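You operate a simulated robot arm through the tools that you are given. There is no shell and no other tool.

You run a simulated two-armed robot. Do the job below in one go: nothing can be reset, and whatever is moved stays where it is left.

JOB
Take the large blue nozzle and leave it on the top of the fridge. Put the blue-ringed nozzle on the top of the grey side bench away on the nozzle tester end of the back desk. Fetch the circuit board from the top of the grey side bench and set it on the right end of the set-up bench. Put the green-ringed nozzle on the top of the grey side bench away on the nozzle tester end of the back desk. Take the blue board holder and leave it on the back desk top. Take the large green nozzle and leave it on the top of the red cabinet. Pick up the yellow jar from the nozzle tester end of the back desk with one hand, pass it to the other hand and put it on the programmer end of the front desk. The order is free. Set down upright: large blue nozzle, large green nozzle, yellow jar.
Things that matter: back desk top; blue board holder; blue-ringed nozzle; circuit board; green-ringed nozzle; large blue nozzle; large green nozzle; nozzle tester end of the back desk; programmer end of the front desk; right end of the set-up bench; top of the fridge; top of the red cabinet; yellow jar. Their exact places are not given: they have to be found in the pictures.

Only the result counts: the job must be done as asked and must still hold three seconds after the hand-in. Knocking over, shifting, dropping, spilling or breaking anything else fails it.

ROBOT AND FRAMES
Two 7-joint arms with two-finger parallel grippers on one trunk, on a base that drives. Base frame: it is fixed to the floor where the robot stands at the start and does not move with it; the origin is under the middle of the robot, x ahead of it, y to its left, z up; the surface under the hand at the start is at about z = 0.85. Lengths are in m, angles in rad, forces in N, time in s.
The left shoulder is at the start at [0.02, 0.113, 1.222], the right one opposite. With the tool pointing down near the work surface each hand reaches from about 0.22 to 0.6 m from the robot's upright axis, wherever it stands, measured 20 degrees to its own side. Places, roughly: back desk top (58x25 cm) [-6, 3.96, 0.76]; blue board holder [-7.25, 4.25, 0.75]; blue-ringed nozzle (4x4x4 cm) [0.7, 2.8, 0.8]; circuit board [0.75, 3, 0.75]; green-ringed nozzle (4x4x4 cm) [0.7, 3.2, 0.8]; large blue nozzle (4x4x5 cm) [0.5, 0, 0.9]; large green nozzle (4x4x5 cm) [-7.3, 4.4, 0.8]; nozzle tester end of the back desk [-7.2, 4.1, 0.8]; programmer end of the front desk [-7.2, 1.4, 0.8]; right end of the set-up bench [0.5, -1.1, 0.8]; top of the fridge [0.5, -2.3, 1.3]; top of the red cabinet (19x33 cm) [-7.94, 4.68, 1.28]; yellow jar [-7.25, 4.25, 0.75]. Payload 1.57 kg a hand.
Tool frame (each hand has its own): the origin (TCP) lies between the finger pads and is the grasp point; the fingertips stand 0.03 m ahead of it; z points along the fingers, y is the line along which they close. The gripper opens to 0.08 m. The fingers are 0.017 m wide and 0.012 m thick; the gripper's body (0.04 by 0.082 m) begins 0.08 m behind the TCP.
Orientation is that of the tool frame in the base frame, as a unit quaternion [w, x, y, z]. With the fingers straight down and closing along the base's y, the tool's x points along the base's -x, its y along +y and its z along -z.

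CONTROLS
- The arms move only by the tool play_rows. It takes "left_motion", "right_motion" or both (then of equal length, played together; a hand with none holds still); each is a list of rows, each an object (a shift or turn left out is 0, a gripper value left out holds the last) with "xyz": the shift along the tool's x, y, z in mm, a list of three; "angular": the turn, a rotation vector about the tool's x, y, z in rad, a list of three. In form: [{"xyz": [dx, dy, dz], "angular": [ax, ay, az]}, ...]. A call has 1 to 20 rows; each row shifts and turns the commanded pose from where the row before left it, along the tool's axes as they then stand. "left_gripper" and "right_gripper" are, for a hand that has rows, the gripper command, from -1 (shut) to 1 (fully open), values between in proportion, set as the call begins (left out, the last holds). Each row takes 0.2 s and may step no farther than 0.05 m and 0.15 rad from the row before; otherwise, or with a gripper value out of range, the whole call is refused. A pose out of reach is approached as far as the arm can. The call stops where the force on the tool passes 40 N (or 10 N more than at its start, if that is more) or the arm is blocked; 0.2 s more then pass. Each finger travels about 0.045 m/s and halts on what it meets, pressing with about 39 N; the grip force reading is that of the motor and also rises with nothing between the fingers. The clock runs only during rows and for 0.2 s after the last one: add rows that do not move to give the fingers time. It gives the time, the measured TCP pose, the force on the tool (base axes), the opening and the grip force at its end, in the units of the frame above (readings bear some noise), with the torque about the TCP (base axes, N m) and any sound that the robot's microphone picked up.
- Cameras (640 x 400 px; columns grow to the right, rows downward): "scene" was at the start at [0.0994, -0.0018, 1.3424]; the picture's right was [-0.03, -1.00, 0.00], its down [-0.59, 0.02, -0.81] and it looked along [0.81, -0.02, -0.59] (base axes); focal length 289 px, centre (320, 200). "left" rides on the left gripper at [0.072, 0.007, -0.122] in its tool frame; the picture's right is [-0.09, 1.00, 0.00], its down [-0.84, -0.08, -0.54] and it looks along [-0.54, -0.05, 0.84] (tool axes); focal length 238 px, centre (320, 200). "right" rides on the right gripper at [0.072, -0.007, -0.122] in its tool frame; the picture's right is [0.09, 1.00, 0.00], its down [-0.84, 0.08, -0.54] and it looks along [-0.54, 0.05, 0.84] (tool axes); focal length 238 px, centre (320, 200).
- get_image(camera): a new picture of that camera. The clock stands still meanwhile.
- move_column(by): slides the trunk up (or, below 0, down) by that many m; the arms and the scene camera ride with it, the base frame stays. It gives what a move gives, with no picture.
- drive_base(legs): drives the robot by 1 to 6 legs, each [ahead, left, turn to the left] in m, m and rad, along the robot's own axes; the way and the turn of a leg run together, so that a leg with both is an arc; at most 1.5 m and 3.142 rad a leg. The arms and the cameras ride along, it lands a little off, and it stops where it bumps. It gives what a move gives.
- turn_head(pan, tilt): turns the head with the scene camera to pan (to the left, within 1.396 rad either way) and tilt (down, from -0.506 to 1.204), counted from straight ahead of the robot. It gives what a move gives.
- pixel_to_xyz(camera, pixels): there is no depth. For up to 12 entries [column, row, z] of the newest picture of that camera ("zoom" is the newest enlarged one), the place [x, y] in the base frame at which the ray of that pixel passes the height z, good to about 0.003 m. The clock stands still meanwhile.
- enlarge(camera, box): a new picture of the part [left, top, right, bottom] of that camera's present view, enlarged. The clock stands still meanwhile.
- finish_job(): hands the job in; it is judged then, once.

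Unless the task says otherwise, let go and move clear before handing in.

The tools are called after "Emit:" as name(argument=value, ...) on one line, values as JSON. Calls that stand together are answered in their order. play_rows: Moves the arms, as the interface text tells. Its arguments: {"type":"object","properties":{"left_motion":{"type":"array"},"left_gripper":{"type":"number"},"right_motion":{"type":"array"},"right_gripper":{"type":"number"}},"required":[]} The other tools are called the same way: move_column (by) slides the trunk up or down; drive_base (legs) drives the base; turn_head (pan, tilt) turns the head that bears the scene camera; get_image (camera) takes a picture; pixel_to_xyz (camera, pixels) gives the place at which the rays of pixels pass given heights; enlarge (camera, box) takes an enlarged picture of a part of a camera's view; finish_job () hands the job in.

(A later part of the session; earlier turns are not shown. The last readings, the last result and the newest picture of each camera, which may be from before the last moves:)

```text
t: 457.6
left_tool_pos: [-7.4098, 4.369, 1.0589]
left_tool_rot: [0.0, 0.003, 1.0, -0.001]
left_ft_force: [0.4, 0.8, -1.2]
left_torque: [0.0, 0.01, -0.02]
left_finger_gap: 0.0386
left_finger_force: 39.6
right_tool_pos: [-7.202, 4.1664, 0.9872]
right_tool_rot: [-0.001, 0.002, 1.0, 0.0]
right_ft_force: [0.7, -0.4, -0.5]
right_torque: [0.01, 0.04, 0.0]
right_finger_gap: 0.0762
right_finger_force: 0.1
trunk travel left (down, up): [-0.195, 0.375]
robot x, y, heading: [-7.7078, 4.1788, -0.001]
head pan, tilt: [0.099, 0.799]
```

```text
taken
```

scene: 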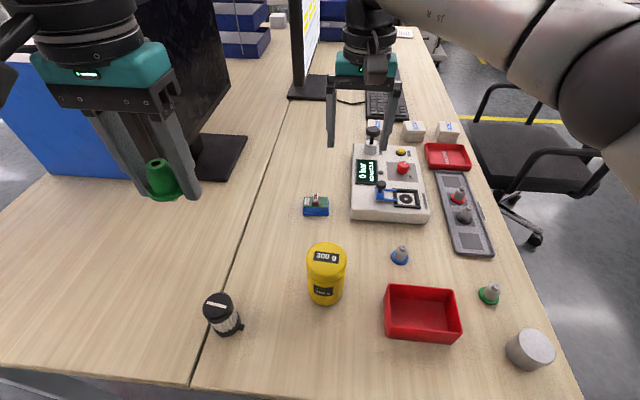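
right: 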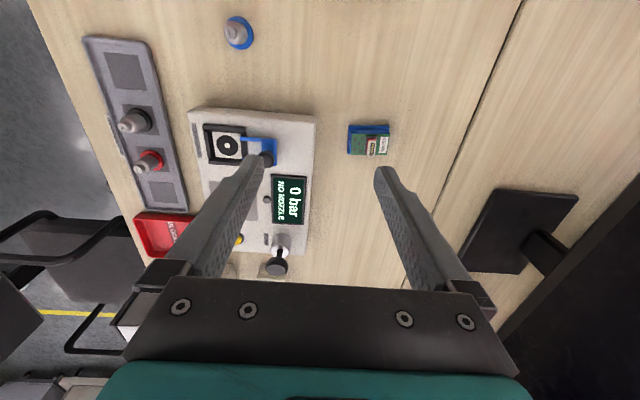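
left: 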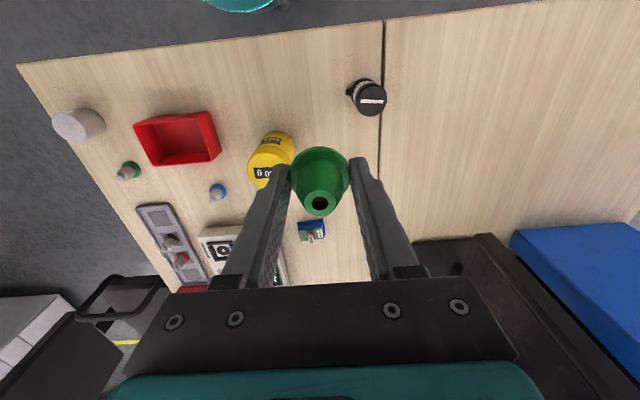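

Emit:
enlarge(camera="right", box=[320, 105, 420, 175])

Emit:
enlarge(camera="scene", box=[280, 170, 380, 240])

Emit:
pixel_to_xyz(camera="right", pixels=[[348, 126, 0.76], [389, 126, 0.76], [391, 156, 0.77], [349, 155, 0.77], [369, 140, 0.77]])

Emit:
pixel_to_xyz(camera="scene", pixels=[[304, 216, 0.75], [328, 216, 0.75], [316, 205, 0.77], [328, 200, 0.77], [304, 200, 0.77]])

```text
5.71 times, centred on (370, 140) of right
```

zoom: 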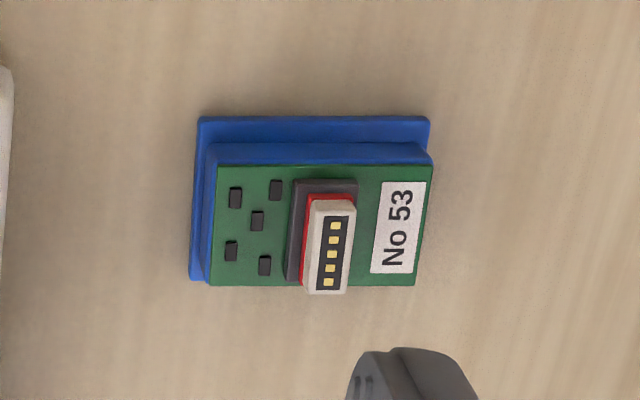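

```text
5.71 times, centred on (330, 205) of scene
```

zoom: 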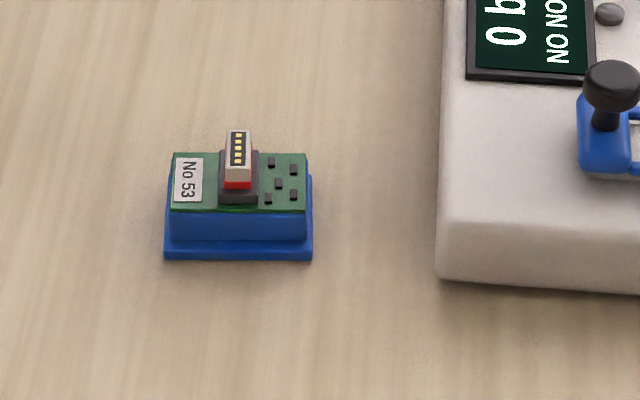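

```text
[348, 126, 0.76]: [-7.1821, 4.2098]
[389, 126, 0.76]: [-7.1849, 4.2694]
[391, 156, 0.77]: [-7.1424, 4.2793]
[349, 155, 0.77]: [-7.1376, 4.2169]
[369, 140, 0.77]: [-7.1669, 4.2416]
```

```text
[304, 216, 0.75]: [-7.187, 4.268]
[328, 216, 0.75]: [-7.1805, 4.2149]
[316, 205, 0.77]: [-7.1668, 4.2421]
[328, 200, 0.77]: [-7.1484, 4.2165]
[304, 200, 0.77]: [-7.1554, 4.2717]
```

The holder is a blue base about 6 cm wide along y and 4 cm deep, centred at [-7.166, 4.241], with board No 53 in it. I'll open the right hand fully, move over it and lower to just above the desk.

Emit:
play_rows(right_motion=[{"xyz": [-18, 37, 0]}, {"xyz": [-18, 38, 0]}, {"xyz": [0, 0, 45]}, {"xyz": [0, 0, 45]}, {"xyz": [0, 0, 30]}, {"xyz": [0, 0, 0]}], right_gripper=1)

Emit:
get_image(camera="right")

Emit:
enlarge(camera="scene", box=[250, 100, 410, 230])

```text
t: 459.0
left_tool_pos: [-7.4097, 4.3699, 1.0588]
left_tool_rot: [0.0, 0.002, 1.0, -0.001]
left_ft_force: [0.4, 1.3, -0.9]
left_torque: [0.03, 0.03, 0.03]
left_finger_gap: 0.0385
left_finger_force: 38.6
right_tool_pos: [-7.1766, 4.2278, 0.8644]
right_tool_rot: [-0.001, 0.002, 1.0, 0.001]
right_ft_force: [-0.2, -0.1, -0.5]
right_torque: [0.0, 0.0, 0.0]
right_finger_gap: 0.0799
right_finger_force: 0.0
right hand out of reach, approached as far as the arm can: row 2
trunk travel left (down, up): [-0.195, 0.375]
robot x, y, heading: [-7.706, 4.1827, 0.001]
head pan, tilt: [0.099, 0.799]
```

```text
taken
```

right: 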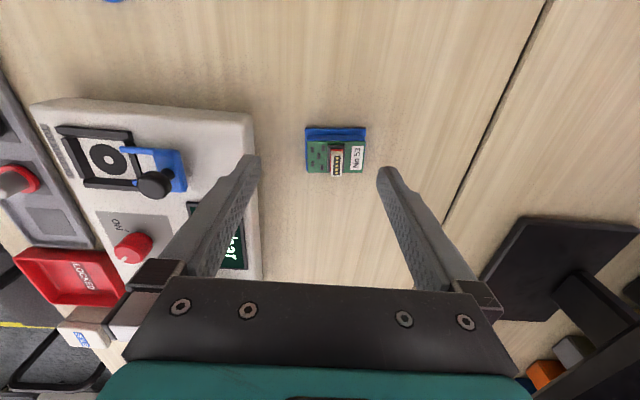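

```text
3.08 times, centred on (330, 165) of scene
```

zoom: 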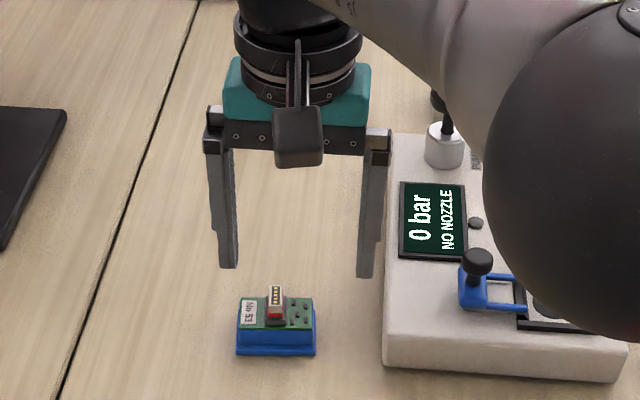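

The arm stopped 1 to 1.5 cm short of the spot. I'll slide the base 7 cm farther left, which brings the holder within reach, and correct the hand.

Emit:
drive_base(legs=[[0.005, 0.07, 0]])

Emit:
play_rows(right_motion=[{"xyz": [-5, -28, 0]}, {"xyz": [-4, -28, 0]}, {"xyz": [0, 0, 0]}])

Emit:
get_image(camera="right")

```text
t: 460.0
left_tool_pos: [-7.4047, 4.4403, 1.0581]
left_tool_rot: [-0.001, 0.002, 1.0, -0.001]
left_ft_force: [-0.1, 0.2, -0.5]
left_torque: [-0.01, 0.01, 0.0]
left_finger_gap: 0.0384
left_finger_force: 39.3
right_tool_pos: [-7.1704, 4.2979, 0.8644]
right_tool_rot: [-0.001, 0.001, 1.0, 0.0]
right_ft_force: [0.4, 0.4, 0.3]
right_torque: [-0.02, 0.01, 0.01]
right_finger_gap: 0.0802
right_finger_force: 0.0
trunk travel left (down, up): [-0.195, 0.375]
robot x, y, heading: [-7.7038, 4.2515, -0.0]
head pan, tilt: [0.099, 0.799]
```

```text
t: 460.8
left_tool_pos: [-7.4052, 4.4393, 1.0587]
left_tool_rot: [0.001, 0.003, 1.0, 0.0]
left_ft_force: [-0.4, 0.5, -0.5]
left_torque: [0.0, 0.0, -0.03]
left_finger_gap: 0.0388
left_finger_force: 39.0
right_tool_pos: [-7.1621, 4.2427, 0.8646]
right_tool_rot: [-0.001, 0.002, 1.0, 0.0]
right_ft_force: [-0.4, -0.3, 0.2]
right_torque: [0.02, 0.01, 0.0]
right_finger_gap: 0.0801
right_finger_force: 0.0
trunk travel left (down, up): [-0.195, 0.375]
robot x, y, heading: [-7.7037, 4.2482, -0.0]
head pan, tilt: [0.099, 0.799]
```

```text
taken
```

right: 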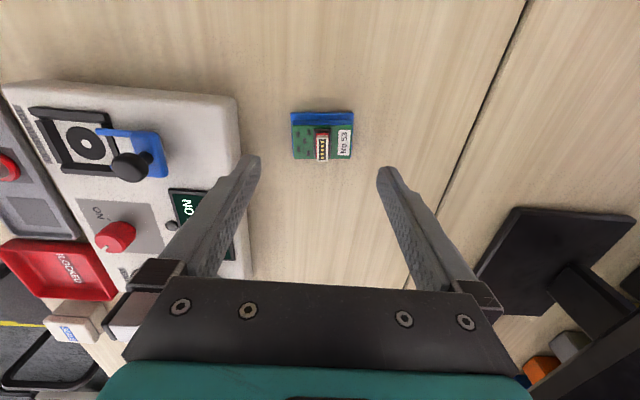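

Emit:
pixel_to_xyz(camera="right", pixels=[[291, 113, 0.753], [354, 112, 0.753], [292, 126, 0.77], [354, 126, 0.77], [294, 160, 0.772], [351, 160, 0.772]])

Emit:
enlarge(camera="right", box=[270, 95, 380, 175])

```text
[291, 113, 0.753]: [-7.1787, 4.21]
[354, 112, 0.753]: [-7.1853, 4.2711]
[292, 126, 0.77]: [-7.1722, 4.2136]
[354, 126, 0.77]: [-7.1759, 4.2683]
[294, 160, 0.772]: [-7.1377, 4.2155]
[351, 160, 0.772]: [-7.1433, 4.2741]
```

```text
5.00 times, centred on (325, 135) of right
```

zoom: 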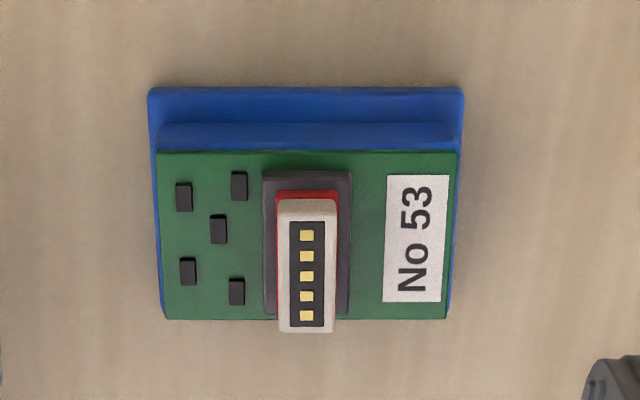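

The holder's flange spans y = 4.210 to 4.271 and is turned about 0.09 rad. I'll align the wrist, centre and lower to z = 0.784.

Emit:
play_rows(right_motion=[{"xyz": [0, -2, 0], "angular": [0, 0, -0.09]}, {"xyz": [0, 0, 40]}, {"xyz": [0, 0, 30]}, {"xyz": [0, 0, 10]}, {"xyz": [0, 0, 0]}])

Emit:
get_image(camera="right")

Emit:
enlarge(camera="scene", box=[230, 120, 430, 260])

```text
t: 462.0
left_tool_pos: [-7.4053, 4.4387, 1.0578]
left_tool_rot: [0.0, 0.003, 1.0, 0.0]
left_ft_force: [-0.7, 0.5, -0.7]
left_torque: [-0.01, -0.01, 0.0]
left_finger_gap: 0.0386
left_finger_force: 38.9
right_tool_pos: [-7.1647, 4.2377, 0.7842]
right_tool_rot: [-0.001, -0.043, 0.999, 0.0]
right_ft_force: [1.2, 0.3, 0.1]
right_torque: [0.01, 0.01, -0.02]
right_finger_gap: 0.0798
right_finger_force: 0.1
trunk travel left (down, up): [-0.195, 0.375]
robot x, y, heading: [-7.7014, 4.2477, -0.002]
head pan, tilt: [0.099, 0.799]
```

```text
taken
```

right: 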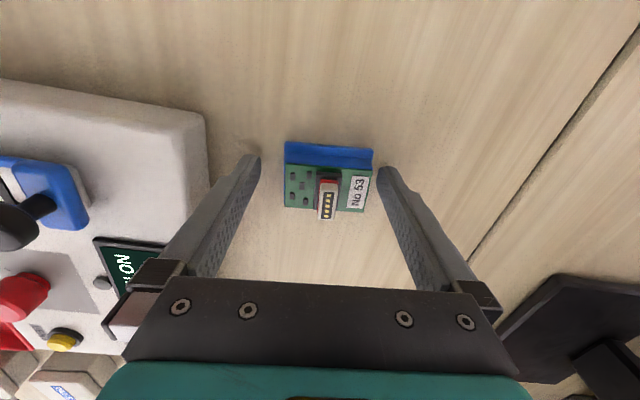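

```text
2.86 times, centred on (330, 190) of scene
```

zoom: 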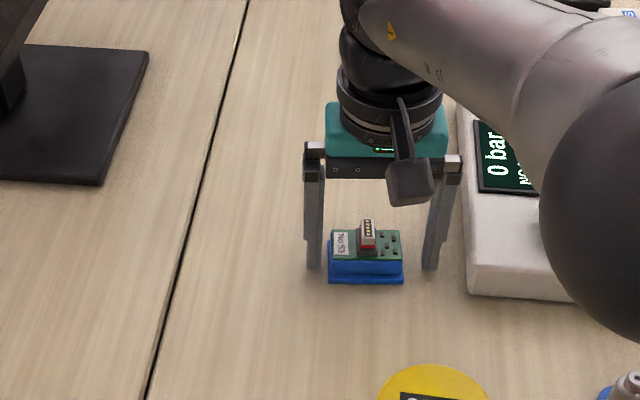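

The holder sits about 6 mm towards the far finger. I'll shift to centre it and close the right hand.

Emit:
play_rows(right_motion=[{"xyz": [0, 5, 0]}, {"xyz": [0, 0, 0]}])

Emit:
play_rows(right_motion=[{"xyz": [0, 0, 0]}, {"xyz": [0, 0, 0]}, {"xyz": [0, 0, 0]}, {"xyz": [0, 0, 0]}], right_gripper=-1)

Emit:
get_image(camera="right")

```text
t: 462.6
left_tool_pos: [-7.406, 4.4402, 1.0582]
left_tool_rot: [0.0, 0.003, 1.0, 0.0]
left_ft_force: [-0.8, 0.4, -0.4]
left_torque: [-0.01, 0.03, 0.06]
left_finger_gap: 0.0388
left_finger_force: 39.3
right_tool_pos: [-7.1684, 4.2427, 0.7849]
right_tool_rot: [-0.001, -0.042, 0.999, 0.0]
right_ft_force: [0.2, 0.2, 0.6]
right_torque: [-0.02, -0.01, 0.03]
right_finger_gap: 0.0801
right_finger_force: 0.0
right hand out of reach, approached as far as the arm can: row 1
trunk travel left (down, up): [-0.195, 0.375]
robot x, y, heading: [-7.6971, 4.2518, 0.003]
head pan, tilt: [0.099, 0.799]
```

```text
t: 463.6
left_tool_pos: [-7.4052, 4.4391, 1.0586]
left_tool_rot: [-0.001, 0.003, 1.0, 0.001]
left_ft_force: [-0.3, -0.4, -0.5]
left_torque: [-0.01, -0.04, 0.0]
left_finger_gap: 0.0388
left_finger_force: 39.1
right_tool_pos: [-7.1665, 4.2434, 0.7839]
right_tool_rot: [-0.001, -0.043, 0.999, -0.001]
right_ft_force: [0.2, -0.4, 1.2]
right_torque: [0.01, -0.03, -0.02]
right_finger_gap: 0.0589
right_finger_force: 38.7
trunk travel left (down, up): [-0.195, 0.375]
robot x, y, heading: [-7.6999, 4.251, -0.003]
head pan, tilt: [0.099, 0.799]
```

```text
taken
```

right: 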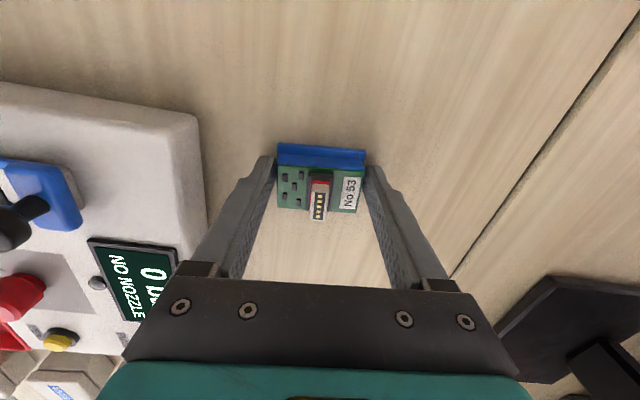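

The holder is gripped at 0.0589 m with 38.7 N. I'll lift it a little and check that it comes up level.

Emit:
play_rows(right_motion=[{"xyz": [0, 0, -10]}, {"xyz": [0, 0, -30]}, {"xyz": [0, 0, -40]}, {"xyz": [0, 0, 0]}])

Emit:
get_image(camera="right")

Emit:
enlarge(camera="scene", box=[230, 80, 430, 220])

```text
t: 464.6
left_tool_pos: [-7.4061, 4.4394, 1.0568]
left_tool_rot: [0.0, 0.003, 1.0, 0.0]
left_ft_force: [0.4, -0.3, -0.7]
left_torque: [0.0, -0.01, 0.01]
left_finger_gap: 0.0385
left_finger_force: 39.4
right_tool_pos: [-7.1678, 4.243, 0.8661]
right_tool_rot: [-0.001, -0.043, 0.999, 0.0]
right_ft_force: [-0.1, -0.6, -0.9]
right_torque: [0.0, 0.04, 0.03]
right_finger_gap: 0.0591
right_finger_force: 39.0
trunk travel left (down, up): [-0.195, 0.375]
robot x, y, heading: [-7.7016, 4.2509, 0.003]
head pan, tilt: [0.099, 0.799]
```

```text
taken
```

right: 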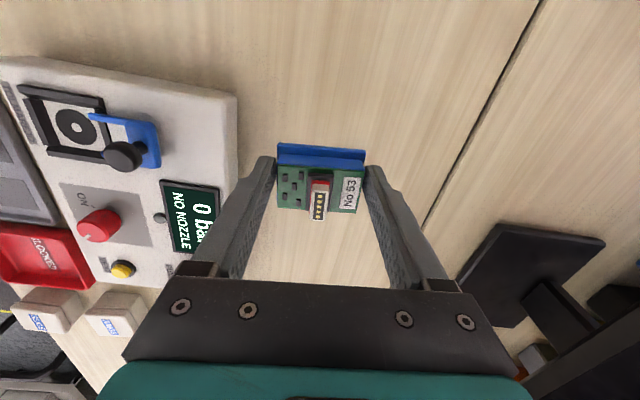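

```text
2.86 times, centred on (330, 150) of scene
```

zoom: 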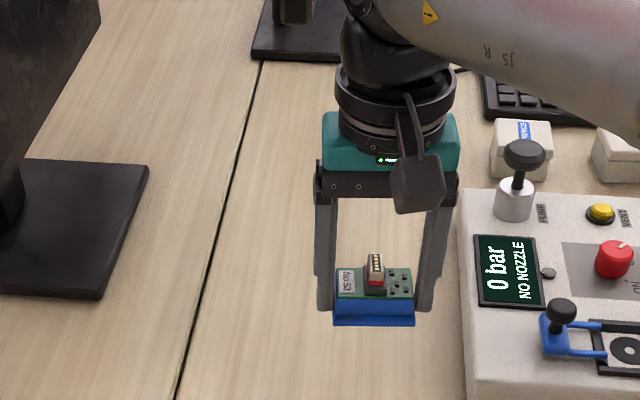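

The holder with its board hangs level. I'll raise it, draw it back, back out of the gap and drive round to the lane at the desk's right end.

Emit:
play_rows(right_motion=[{"xyz": [0, 0, -45]}, {"xyz": [0, 0, -45]}, {"xyz": [0, 0, -45]}, {"xyz": [0, 0, -45]}, {"xyz": [40, -40, 0]}, {"xyz": [40, -40, 0]}, {"xyz": [30, -40, 0]}, {"xyz": [0, -40, 0]}, {"xyz": [0, 0, 0]}])

Emit:
drive_base(legs=[[-0.095, 0, 0], [0, -0.7, 0], [0, -0.75, 0]])

Emit:
move_column(by=0.22)

Emit:
turn_head(pan=0.0, tilt=0.5)

Emit:
get_image(camera="scene")

```text
refused: row 5 steps farther than a row can; nothing moved
```

```text
t: 472.9
left_tool_pos: [-7.5028, 2.9881, 1.0588]
left_tool_rot: [0.0, 0.003, 1.0, 0.001]
left_ft_force: [-0.1, 0.5, -1.1]
left_torque: [0.03, -0.01, 0.01]
left_finger_gap: 0.0385
left_finger_force: 39.0
right_tool_pos: [-7.2644, 2.7919, 0.8647]
right_tool_rot: [-0.001, -0.041, 0.999, 0.0]
right_ft_force: [-0.5, -0.2, -0.3]
right_torque: [0.03, 0.01, -0.02]
right_finger_gap: 0.059
right_finger_force: 38.8
trunk travel left (down, up): [-0.195, 0.375]
robot x, y, heading: [-7.8004, 2.7993, -0.007]
head pan, tilt: [0.099, 0.799]
```

```text
t: 475.2
left_tool_pos: [-7.5009, 2.9881, 1.2795]
left_tool_rot: [0.0, 0.003, 1.0, 0.0]
left_ft_force: [-0.2, -0.8, -0.7]
left_torque: [0.01, -0.02, 0.04]
left_finger_gap: 0.0387
left_finger_force: 39.1
right_tool_pos: [-7.263, 2.7918, 1.0846]
right_tool_rot: [-0.001, -0.042, 0.999, 0.001]
right_ft_force: [-0.6, -0.5, 0.2]
right_torque: [0.04, 0.01, -0.01]
right_finger_gap: 0.0588
right_finger_force: 39.3
trunk travel left (down, up): [-0.415, 0.155]
robot x, y, heading: [-7.7973, 2.7985, 0.004]
head pan, tilt: [0.099, 0.799]
```

```text
t: 476.0
left_tool_pos: [-7.5024, 2.9888, 1.2788]
left_tool_rot: [0.0, 0.004, 1.0, 0.0]
left_ft_force: [0.4, 0.1, -0.5]
left_torque: [0.02, -0.02, 0.03]
left_finger_gap: 0.0387
left_finger_force: 38.9
right_tool_pos: [-7.264, 2.7925, 1.0846]
right_tool_rot: [0.0, -0.043, 0.999, 0.001]
right_ft_force: [0.5, -0.4, -0.5]
right_torque: [0.01, 0.01, -0.02]
right_finger_gap: 0.0587
right_finger_force: 38.7
trunk travel left (down, up): [-0.415, 0.155]
robot x, y, heading: [-7.7976, 2.7991, 0.001]
head pan, tilt: [0.0, 0.499]
```

```text
taken
```

scene: 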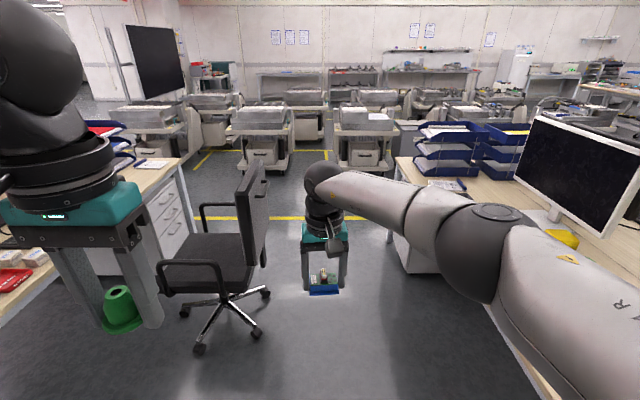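

The arm rows were refused because one step was too long, and the base then drove with the holder still low; the forces stayed normal and the path at x = -7.26 was clear of things. I'll now raise and retract the right hand properly, then check the desk with a picture.

Emit:
play_rows(right_motion=[{"xyz": [0, 0, -45]}, {"xyz": [0, 0, -45]}, {"xyz": [0, 0, -45]}, {"xyz": [0, 0, -45]}, {"xyz": [25, -40, 0]}, {"xyz": [25, -40, 0]}, {"xyz": [25, -40, 0]}, {"xyz": [25, -40, 0]}, {"angular": [0, 0, 0.085]}, {"xyz": [0, 0, 0]}])

Emit:
turn_head(pan=1.0, tilt=0.5)

Emit:
get_image(camera="scene")

Emit:
get_image(camera="right")

```text
t: 478.2
left_tool_pos: [-7.5026, 2.9869, 1.2796]
left_tool_rot: [0.0, 0.003, 1.0, 0.001]
left_ft_force: [0.2, 0.5, -1.3]
left_torque: [0.02, -0.02, 0.03]
left_finger_gap: 0.0386
left_finger_force: 38.8
right_tool_pos: [-7.3507, 2.6242, 1.2657]
right_tool_rot: [-0.001, 0.001, 1.0, 0.0]
right_ft_force: [0.0, 0.0, -0.7]
right_torque: [-0.01, -0.02, 0.01]
right_finger_gap: 0.0591
right_finger_force: 39.2
trunk travel left (down, up): [-0.415, 0.155]
robot x, y, heading: [-7.7983, 2.8019, 0.001]
head pan, tilt: [0.0, 0.499]
```

```text
t: 479.4
left_tool_pos: [-7.5015, 2.9885, 1.2774]
left_tool_rot: [0.0, 0.004, 1.0, 0.0]
left_ft_force: [0.0, 0.8, -0.4]
left_torque: [-0.04, 0.01, 0.01]
left_finger_gap: 0.0389
left_finger_force: 38.9
right_tool_pos: [-7.351, 2.6251, 1.2654]
right_tool_rot: [0.0, 0.001, 1.0, 0.0]
right_ft_force: [-0.1, -0.2, -1.3]
right_torque: [-0.02, 0.01, 0.02]
right_finger_gap: 0.0589
right_finger_force: 39.1
trunk travel left (down, up): [-0.415, 0.155]
robot x, y, heading: [-7.7971, 2.799, -0.002]
head pan, tilt: [1.0, 0.499]
```

```text
taken
```

scene: 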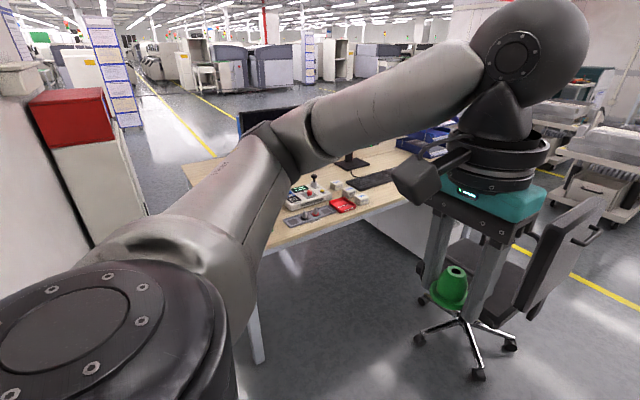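

```text
taken
```

right: 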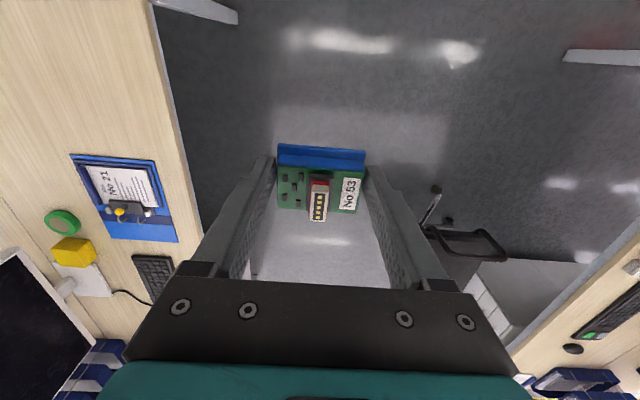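

The holder is still level in the right hand. I'll check the chair's wheels on the floor before driving along the front desk.

Emit:
pixel_to_xyz(camera="scene", pixels=[[478, 380, 0.0], [420, 344, 0.0], [512, 350, 0.0], [424, 302, 0.0], [500, 300, 0.0], [540, 310, 0.4], [585, 230, 0.85]])

Emit:
pixel_to_xyz(camera="right", pixels=[[205, 230, 0.75], [165, 50, 0.75], [500, 240, 0.6], [440, 195, 0.0]])

```text
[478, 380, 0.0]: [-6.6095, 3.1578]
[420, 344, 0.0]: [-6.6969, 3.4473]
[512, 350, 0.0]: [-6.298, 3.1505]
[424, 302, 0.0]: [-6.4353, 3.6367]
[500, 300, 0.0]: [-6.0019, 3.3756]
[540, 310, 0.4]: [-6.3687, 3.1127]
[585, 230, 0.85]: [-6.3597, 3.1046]
```

```text
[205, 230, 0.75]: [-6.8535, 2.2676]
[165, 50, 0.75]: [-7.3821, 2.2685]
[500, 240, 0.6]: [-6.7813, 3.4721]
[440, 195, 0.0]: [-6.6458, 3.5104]
```

The corridor between the front desk (y = 2.27) and the chair (y = 3.1) is centred at y = 2.68. I'll drive a short way and check the desk things on my left.

Emit:
drive_base(legs=[[0.6, -0.11, 0]])

Emit:
turn_head(pan=1.39, tilt=0.45)

Emit:
get_image(camera="scene")

Emit:
get_image(camera="left")

```text
t: 482.9
left_tool_pos: [-6.8994, 2.8747, 1.2773]
left_tool_rot: [-0.001, 0.005, 1.0, 0.0]
left_ft_force: [-0.1, 0.5, -0.4]
left_torque: [0.03, 0.0, -0.02]
left_finger_gap: 0.0385
left_finger_force: 39.2
right_tool_pos: [-6.7503, 2.5109, 1.2652]
right_tool_rot: [-0.001, 0.003, 1.0, 0.001]
right_ft_force: [0.2, -0.2, -1.6]
right_torque: [-0.01, 0.01, 0.0]
right_finger_gap: 0.0588
right_finger_force: 39.3
trunk travel left (down, up): [-0.415, 0.155]
robot x, y, heading: [-7.1983, 2.6856, -0.004]
head pan, tilt: [1.0, 0.499]
```

```text
t: 483.8
left_tool_pos: [-6.8999, 2.8753, 1.278]
left_tool_rot: [0.0, 0.006, 1.0, 0.0]
left_ft_force: [0.9, 0.8, -0.6]
left_torque: [0.03, 0.03, 0.0]
left_finger_gap: 0.0386
left_finger_force: 39.0
right_tool_pos: [-6.7496, 2.5113, 1.2652]
right_tool_rot: [-0.002, 0.003, 1.0, -0.001]
right_ft_force: [0.1, -0.1, -1.6]
right_torque: [-0.03, 0.0, -0.02]
right_finger_gap: 0.059
right_finger_force: 39.3
trunk travel left (down, up): [-0.415, 0.155]
robot x, y, heading: [-7.1963, 2.6881, 0.001]
head pan, tilt: [1.389, 0.45]
```

```text
taken
```

scene: 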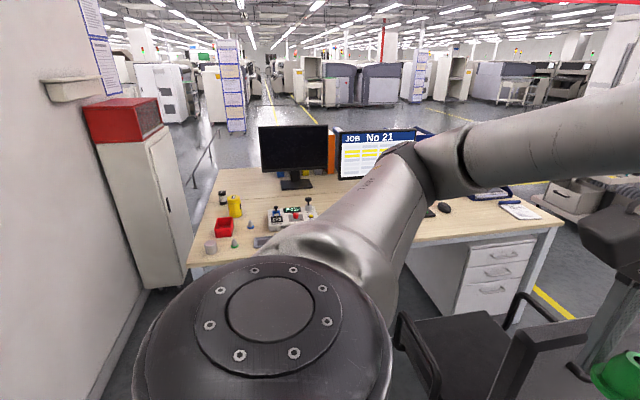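

```text
taken
```

left: 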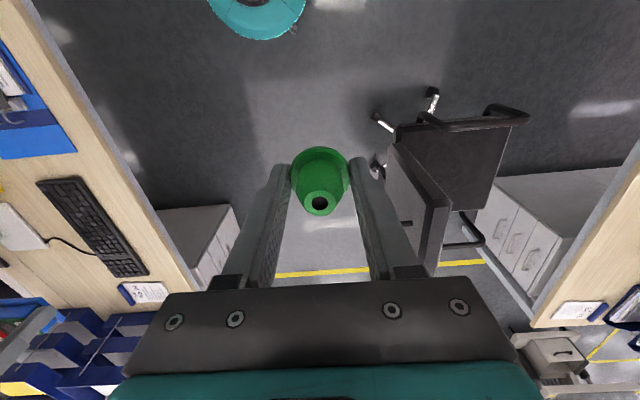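

Emit:
enlarge(camera="scene", box=[180, 160, 340, 270])

Emit:
enlarge(camera="scene", box=[30, 60, 200, 180])

Emit:
enlarge(camera="scene", box=[400, 150, 600, 270])

```text
3.64 times, centred on (260, 215) of scene
```

zoom: 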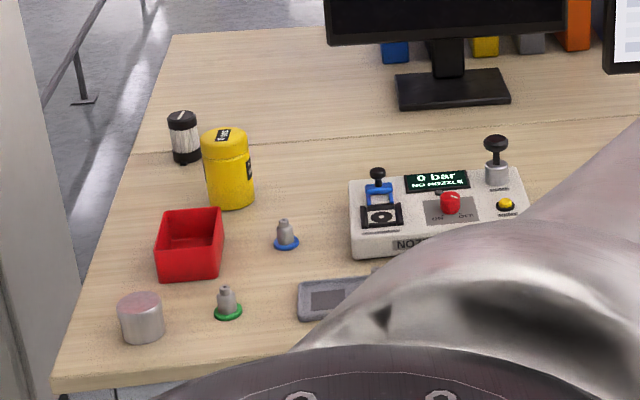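

```text
3.33 times, centred on (115, 120) of scene
```

zoom: 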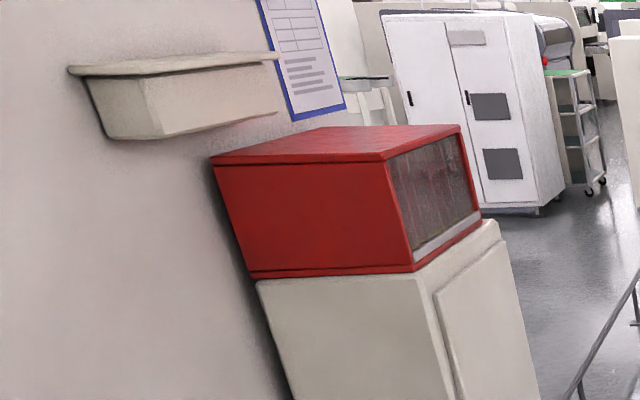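

```text
3.20 times, centred on (500, 210) of scene
```

zoom: 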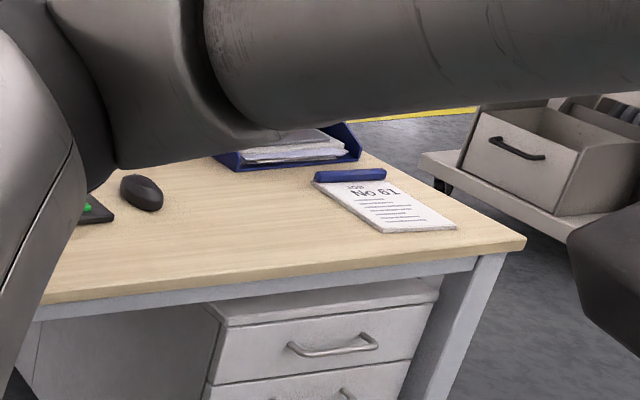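

All the things on the tester end are undisturbed: jar, both ringed nozzles, bin and tester stand as before. I'll go on to the lane at x of about -5.1 and turn there to face the desk's right end.

Emit:
drive_base(legs=[[1.3, 0, 0], [0.8, 0, 0], [0, 0, 1.571], [0, 0, 1.571]])

Emit:
turn_head(pan=-0.6, tilt=0.5)

Emit:
get_image(camera="scene")

```text
t: 501.9
left_tool_pos: [-5.38, 2.484, 1.279]
left_tool_rot: [-0.001, 1.0, -0.019, 0.0]
left_ft_force: [-0.1, 0.3, -0.2]
left_torque: [0.01, -0.02, 0.02]
left_finger_gap: 0.0388
left_finger_force: 38.9
right_tool_pos: [-5.519, 2.8524, 1.2653]
right_tool_rot: [0.0, 1.0, -0.015, 0.001]
right_ft_force: [0.1, 0.4, -1.1]
right_torque: [0.0, -0.02, 0.03]
right_finger_gap: 0.0594
right_finger_force: 39.0
trunk travel left (down, up): [-0.415, 0.155]
robot x, y, heading: [-5.0797, 2.6634, 3.109]
head pan, tilt: [1.389, 0.45]
```

```text
t: 503.8
left_tool_pos: [-5.3808, 2.4833, 1.2792]
left_tool_rot: [0.001, 1.0, -0.02, 0.0]
left_ft_force: [0.7, 0.6, -1.0]
left_torque: [-0.01, 0.0, 0.03]
left_finger_gap: 0.0387
left_finger_force: 39.2
right_tool_pos: [-5.5209, 2.8522, 1.2656]
right_tool_rot: [-0.001, 1.0, -0.015, 0.001]
right_ft_force: [-1.0, 0.9, -0.9]
right_torque: [0.02, 0.0, 0.01]
right_finger_gap: 0.0589
right_finger_force: 38.6
trunk travel left (down, up): [-0.415, 0.155]
robot x, y, heading: [-5.0739, 2.6626, 3.111]
head pan, tilt: [-0.6, 0.499]
```

```text
taken
```

scene: 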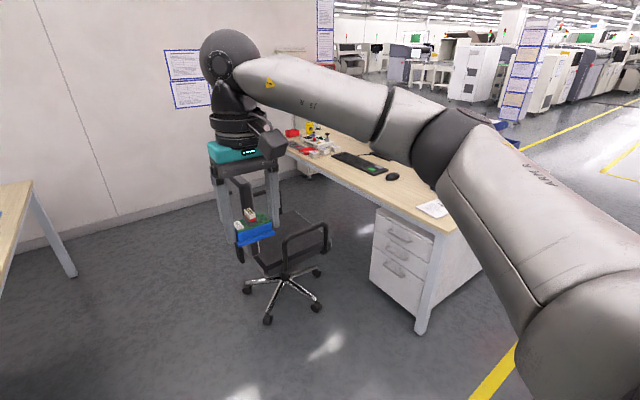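

The chair and the desk's right end are ahead to the right. I'll slide right to y of about 3.84, squaring up, and look at the desk's right part.

Emit:
drive_base(legs=[[0, -1.18, 0.03]])

Emit:
turn_head(pan=0.0, tilt=0.7)

Emit:
get_image(camera="scene")

Emit:
get_image(camera="right")

```text
t: 509.8
left_tool_pos: [-5.3542, 3.6581, 1.2783]
left_tool_rot: [0.001, 1.0, -0.004, 0.0]
left_ft_force: [-0.4, 0.0, 0.1]
left_torque: [-0.02, 0.0, -0.03]
left_finger_gap: 0.0387
left_finger_force: 38.5
right_tool_pos: [-5.5061, 4.0227, 1.2653]
right_tool_rot: [-0.001, 1.0, -0.003, 0.002]
right_ft_force: [-0.1, 0.3, -1.2]
right_torque: [0.01, -0.03, -0.04]
right_finger_gap: 0.0592
right_finger_force: 39.0
trunk travel left (down, up): [-0.415, 0.155]
robot x, y, heading: [-5.0576, 3.8457, 3.142]
head pan, tilt: [-0.6, 0.499]
```

```text
t: 510.8
left_tool_pos: [-5.3544, 3.6571, 1.2782]
left_tool_rot: [0.0, 1.0, -0.004, 0.0]
left_ft_force: [-0.7, 1.1, -1.7]
left_torque: [-0.02, 0.01, 0.01]
left_finger_gap: 0.0387
left_finger_force: 39.1
right_tool_pos: [-5.504, 4.022, 1.2657]
right_tool_rot: [0.0, 1.0, -0.001, 0.001]
right_ft_force: [0.1, 0.0, -0.8]
right_torque: [-0.01, 0.01, 0.01]
right_finger_gap: 0.0591
right_finger_force: 38.9
trunk travel left (down, up): [-0.415, 0.155]
robot x, y, heading: [-5.0517, 3.8457, 3.138]
head pan, tilt: [0.0, 0.7]
```

```text
taken
```

scene: 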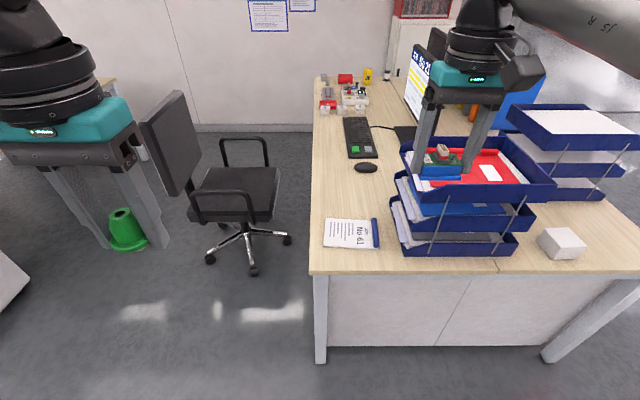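

```text
taken
```

right: 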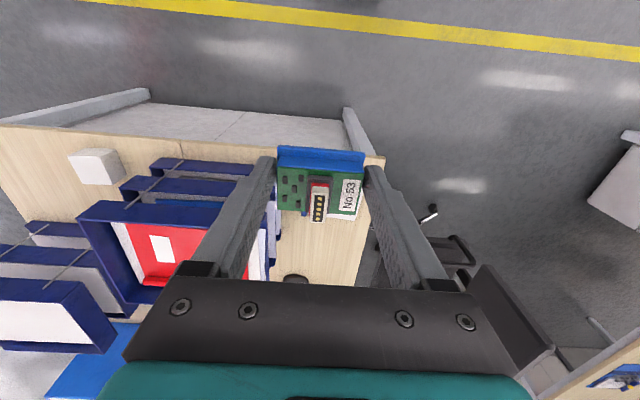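

The desk's right end shows a paper note at (350, 233), the mouse at (366, 168) and the trays from x-pixel 395; the free area lies around (350, 195). I'll measure it.

Emit:
pixel_to_xyz(camera="scene", pixels=[[327, 219, 0.75], [377, 219, 0.75], [324, 248, 0.75], [378, 249, 0.75], [366, 175, 0.75], [378, 168, 0.75], [311, 270, 0.75], [314, 150, 0.75], [402, 252, 0.75], [392, 205, 0.75], [350, 195, 0.75], [402, 170, 0.75]])

Emit:
enlarge(camera="scene", box=[300, 120, 460, 280])

```text
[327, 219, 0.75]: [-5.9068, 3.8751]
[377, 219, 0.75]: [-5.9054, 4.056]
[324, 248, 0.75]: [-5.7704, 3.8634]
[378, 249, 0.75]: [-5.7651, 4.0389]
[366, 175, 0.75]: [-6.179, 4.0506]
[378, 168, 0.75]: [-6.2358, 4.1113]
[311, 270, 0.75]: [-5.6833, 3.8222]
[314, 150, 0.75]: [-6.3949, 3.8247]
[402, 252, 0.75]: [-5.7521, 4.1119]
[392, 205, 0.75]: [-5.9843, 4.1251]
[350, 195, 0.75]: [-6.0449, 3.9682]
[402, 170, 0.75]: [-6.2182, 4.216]
```

```text
2.50 times, centred on (380, 200) of scene
```

zoom: 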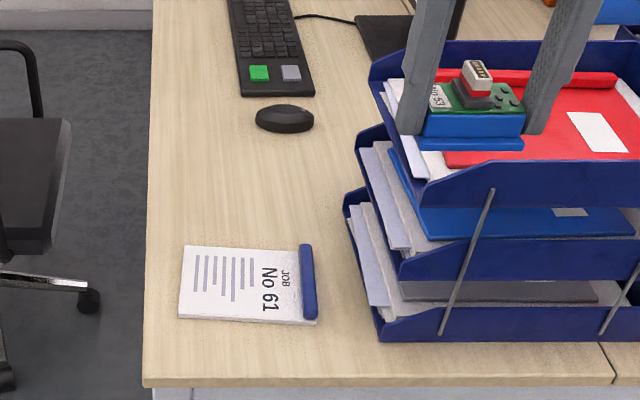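

The free patch is x = -6.16 to -5.92, y = 3.83 to 4.10; I'll aim for [-5.99, 3.96]. I'll drive up to the desk end, stopping short of its leg at x = -5.70, and lower the trunk.

Emit:
drive_base(legs=[[0.385, 0, 0.002]])

Emit:
get_image(camera="right")

Emit:
turn_head(pan=-0.1, tilt=0.85)

Emit:
get_image(camera="scene")

```text
t: 513.2
left_tool_pos: [-5.7377, 3.6588, 1.2786]
left_tool_rot: [0.002, 1.0, -0.005, 0.0]
left_ft_force: [-0.4, 0.0, -1.5]
left_torque: [-0.01, 0.02, 0.03]
left_finger_gap: 0.0384
left_finger_force: 39.5
right_tool_pos: [-5.8886, 4.0246, 1.2656]
right_tool_rot: [0.0, 1.0, -0.002, 0.001]
right_ft_force: [0.9, -0.1, 0.3]
right_torque: [0.0, 0.0, 0.0]
right_finger_gap: 0.059
right_finger_force: 39.1
trunk travel left (down, up): [-0.415, 0.155]
robot x, y, heading: [-5.4411, 3.8443, 3.137]
head pan, tilt: [0.0, 0.7]
```

```text
taken
```

right: 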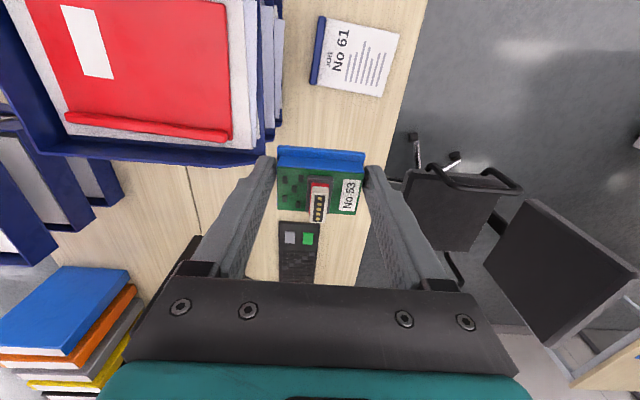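

```text
t: 514.0
left_tool_pos: [-5.7379, 3.6589, 1.2784]
left_tool_rot: [0.001, 1.0, -0.005, -0.001]
left_ft_force: [0.1, -0.3, -1.6]
left_torque: [0.04, 0.0, -0.02]
left_finger_gap: 0.0385
left_finger_force: 39.2
right_tool_pos: [-5.8882, 4.0229, 1.2642]
right_tool_rot: [0.0, 1.0, -0.001, 0.001]
right_ft_force: [-0.2, -0.3, -0.3]
right_torque: [0.0, 0.0, 0.0]
right_finger_gap: 0.0593
right_finger_force: 39.0
trunk travel left (down, up): [-0.415, 0.155]
robot x, y, heading: [-5.4442, 3.8451, 3.144]
head pan, tilt: [-0.099, 0.85]
```

```text
taken
```

scene: 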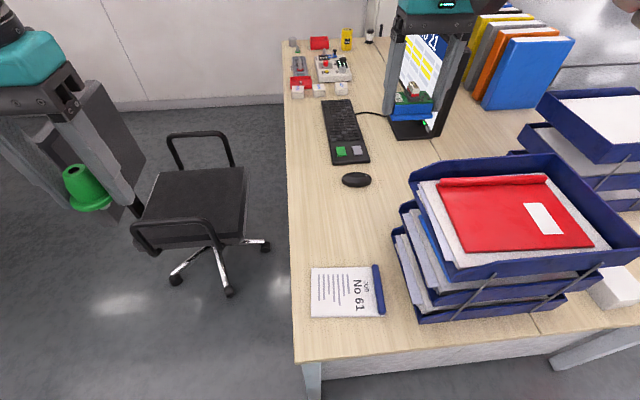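

The tray stack rises close to where my right forearm must come down, so I need its height and edge. I'll compare its far-left top corner in both cameras.

Emit:
pixel_to_xyz(camera="scene", pixels=[[411, 166, 0.9], [411, 166, 1.0], [411, 166, 1.1], [447, 268, 0.9], [447, 268, 1.0], [447, 268, 1.1], [545, 157, 1.0], [420, 322, 0.76], [393, 232, 0.78]])

Emit:
pixel_to_xyz(camera="right", pixels=[[257, 165, 0.9], [257, 165, 1.0], [257, 165, 1.1], [60, 150, 1.0], [285, 100, 0.8], [285, 100, 0.9]])

Emit:
enlarge(camera="right", box=[0, 0, 420, 280])

Emit:
enlarge(camera="scene", box=[280, 120, 640, 370])

```text
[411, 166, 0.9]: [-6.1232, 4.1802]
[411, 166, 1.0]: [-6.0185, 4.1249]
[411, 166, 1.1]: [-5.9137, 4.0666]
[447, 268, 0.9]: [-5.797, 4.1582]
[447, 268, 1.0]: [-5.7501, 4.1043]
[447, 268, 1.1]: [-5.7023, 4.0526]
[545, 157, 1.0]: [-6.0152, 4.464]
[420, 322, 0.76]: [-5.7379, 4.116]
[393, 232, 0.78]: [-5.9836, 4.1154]
```

```text
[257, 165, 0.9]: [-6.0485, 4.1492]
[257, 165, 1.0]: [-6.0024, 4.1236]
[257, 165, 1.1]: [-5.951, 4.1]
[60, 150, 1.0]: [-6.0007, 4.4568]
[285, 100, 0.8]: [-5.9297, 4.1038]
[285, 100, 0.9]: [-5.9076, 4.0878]
```

```text
1.43 times, centred on (210, 140) of right
```

zoom: 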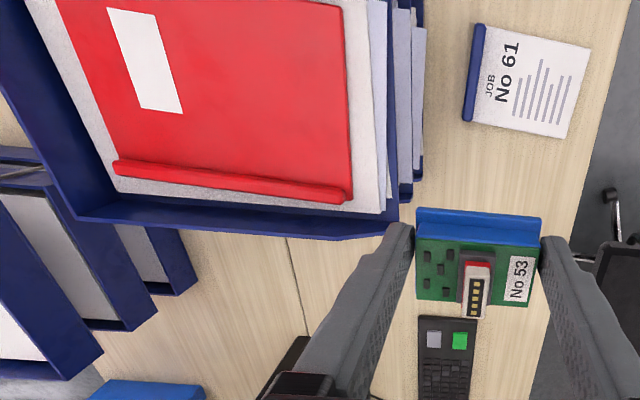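

```text
1.60 times, centred on (460, 245) of scene
```

zoom: 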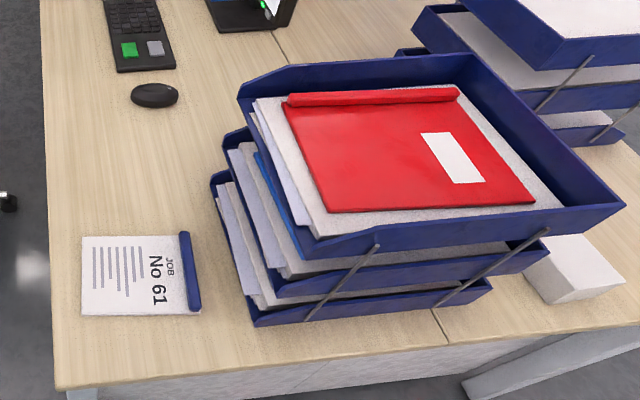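

The tray stack's corner is at [-5.995, 4.116] and reaches z = 1.02, so my elbow must stay clear of it. I'll shift the base towards the desk's front corner so that the arm comes in diagonally, then lower the trunk moderately.

Emit:
drive_base(legs=[[-0.03, 0.225, 0]])

Emit:
move_column(by=-0.12)

Emit:
turn_head(pan=-0.4, tilt=0.7)

Emit:
get_image(camera="scene")

```text
t: 515.7
left_tool_pos: [-5.7106, 3.4382, 1.2777]
left_tool_rot: [0.001, 1.0, -0.006, 0.0]
left_ft_force: [-0.2, 0.0, -0.4]
left_torque: [0.01, 0.0, 0.01]
left_finger_gap: 0.0387
left_finger_force: 39.1
right_tool_pos: [-5.86, 3.8028, 1.2657]
right_tool_rot: [0.0, 1.0, -0.003, 0.001]
right_ft_force: [1.3, -1.2, -0.4]
right_torque: [0.02, 0.03, 0.0]
right_finger_gap: 0.0587
right_finger_force: 39.4
trunk travel left (down, up): [-0.415, 0.155]
robot x, y, heading: [-5.4147, 3.6269, 3.136]
head pan, tilt: [-0.099, 0.85]
```

```text
t: 517.2
left_tool_pos: [-5.7099, 3.4372, 1.1597]
left_tool_rot: [0.001, 1.0, -0.006, 0.0]
left_ft_force: [-0.7, 0.3, -0.6]
left_torque: [-0.03, 0.01, 0.02]
left_finger_gap: 0.0389
left_finger_force: 39.5
right_tool_pos: [-5.8583, 3.8029, 1.1448]
right_tool_rot: [0.0, 1.0, -0.004, 0.001]
right_ft_force: [0.1, 0.5, -0.3]
right_torque: [0.01, -0.01, -0.01]
right_finger_gap: 0.0589
right_finger_force: 38.7
trunk travel left (down, up): [-0.295, 0.275]
robot x, y, heading: [-5.41, 3.6258, 3.131]
head pan, tilt: [-0.099, 0.85]
```

```text
t: 518.0
left_tool_pos: [-5.709, 3.438, 1.159]
left_tool_rot: [0.001, 1.0, -0.006, 0.0]
left_ft_force: [0.7, 0.4, -0.4]
left_torque: [-0.03, -0.01, 0.01]
left_finger_gap: 0.0387
left_finger_force: 39.2
right_tool_pos: [-5.8591, 3.8042, 1.1439]
right_tool_rot: [0.001, 1.0, -0.004, 0.0]
right_ft_force: [1.2, 0.3, -0.4]
right_torque: [-0.01, 0.0, 0.0]
right_finger_gap: 0.0591
right_finger_force: 39.0
trunk travel left (down, up): [-0.295, 0.275]
robot x, y, heading: [-5.4109, 3.6273, 3.136]
head pan, tilt: [-0.4, 0.7]
```

```text
taken
```

scene: 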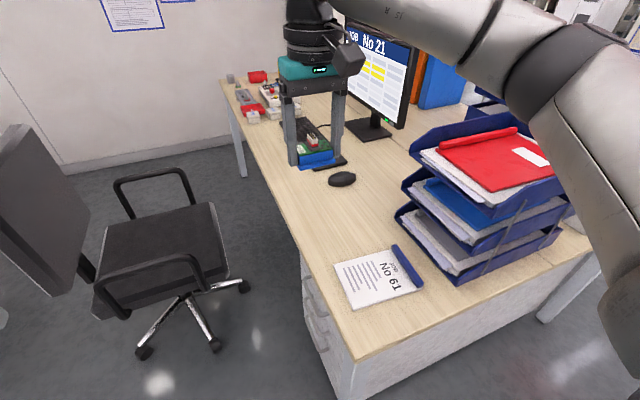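

I'm 6 cm too far back, so I'll step forward, then move the holder over [-5.98, 3.905] at the present height and look.

Emit:
drive_base(legs=[[0.06, 0, 0.004]])

Emit:
play_rows(right_motion=[{"xyz": [-20, -34, 0]}, {"xyz": [-20, -34, 0]}, {"xyz": [-20, -33, 0]}, {"xyz": [0, 0, 40]}, {"xyz": [0, 0, 40]}, {"xyz": [0, 0, 0]}])

Emit:
get_image(camera="scene")

Emit:
get_image(camera="right")

```text
t: 518.9
left_tool_pos: [-5.7687, 3.4374, 1.1584]
left_tool_rot: [0.001, 1.0, -0.004, 0.001]
left_ft_force: [0.1, -0.1, -0.5]
left_torque: [-0.03, 0.0, 0.0]
left_finger_gap: 0.0386
left_finger_force: 38.9
right_tool_pos: [-5.9194, 3.8025, 1.1446]
right_tool_rot: [0.0, 1.0, -0.001, 0.001]
right_ft_force: [-0.3, 0.3, -1.3]
right_torque: [0.03, 0.02, 0.0]
right_finger_gap: 0.059
right_finger_force: 38.4
trunk travel left (down, up): [-0.295, 0.275]
robot x, y, heading: [-5.4733, 3.6263, 3.138]
head pan, tilt: [-0.4, 0.7]
```

```text
t: 520.3
left_tool_pos: [-5.7667, 3.4367, 1.1585]
left_tool_rot: [0.001, 1.0, -0.004, -0.001]
left_ft_force: [-0.4, 0.2, 0.6]
left_torque: [-0.04, 0.0, 0.03]
left_finger_gap: 0.0384
left_finger_force: 38.6
right_tool_pos: [-5.9781, 3.9024, 1.065]
right_tool_rot: [0.0, 1.0, 0.0, 0.001]
right_ft_force: [0.4, 0.6, -0.9]
right_torque: [0.03, -0.02, -0.04]
right_finger_gap: 0.0589
right_finger_force: 38.5
trunk travel left (down, up): [-0.295, 0.275]
robot x, y, heading: [-5.4683, 3.6257, 3.136]
head pan, tilt: [-0.4, 0.7]
```

```text
taken
```

scene: 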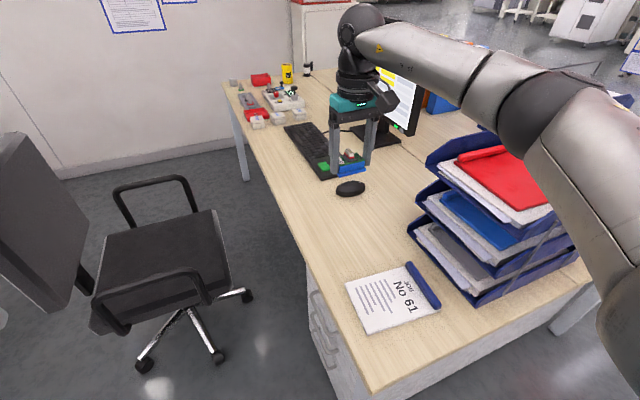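

```text
taken
```

right: 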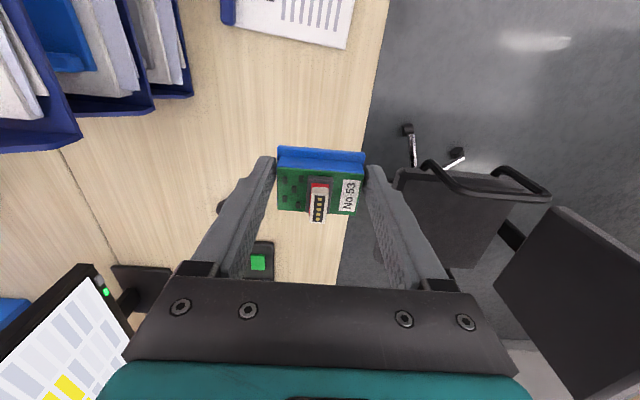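

The elbow at (545, 100) is above the trays for now. I'll lower the hand in stages and watch the elbow's clearance.

Emit:
play_rows(right_motion=[{"xyz": [0, 0, 40]}, {"xyz": [0, 0, 40]}, {"xyz": [0, 0, 40]}, {"xyz": [0, 0, 0]}])

Emit:
get_image(camera="scene")

```text
t: 521.3
left_tool_pos: [-5.7676, 3.4371, 1.1576]
left_tool_rot: [0.001, 1.0, -0.004, 0.0]
left_ft_force: [0.0, -0.4, -0.6]
left_torque: [0.01, 0.0, 0.02]
left_finger_gap: 0.0385
left_finger_force: 39.4
right_tool_pos: [-5.978, 3.9022, 0.9445]
right_tool_rot: [0.001, 1.0, -0.001, 0.001]
right_ft_force: [-0.2, -0.3, -1.1]
right_torque: [0.02, -0.02, -0.01]
right_finger_gap: 0.059
right_finger_force: 39.1
trunk travel left (down, up): [-0.295, 0.275]
robot x, y, heading: [-5.4712, 3.6252, 3.136]
head pan, tilt: [-0.4, 0.7]
```

```text
taken
```

scene: 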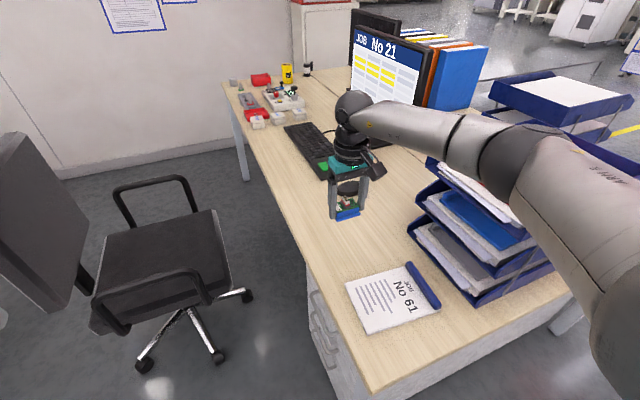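

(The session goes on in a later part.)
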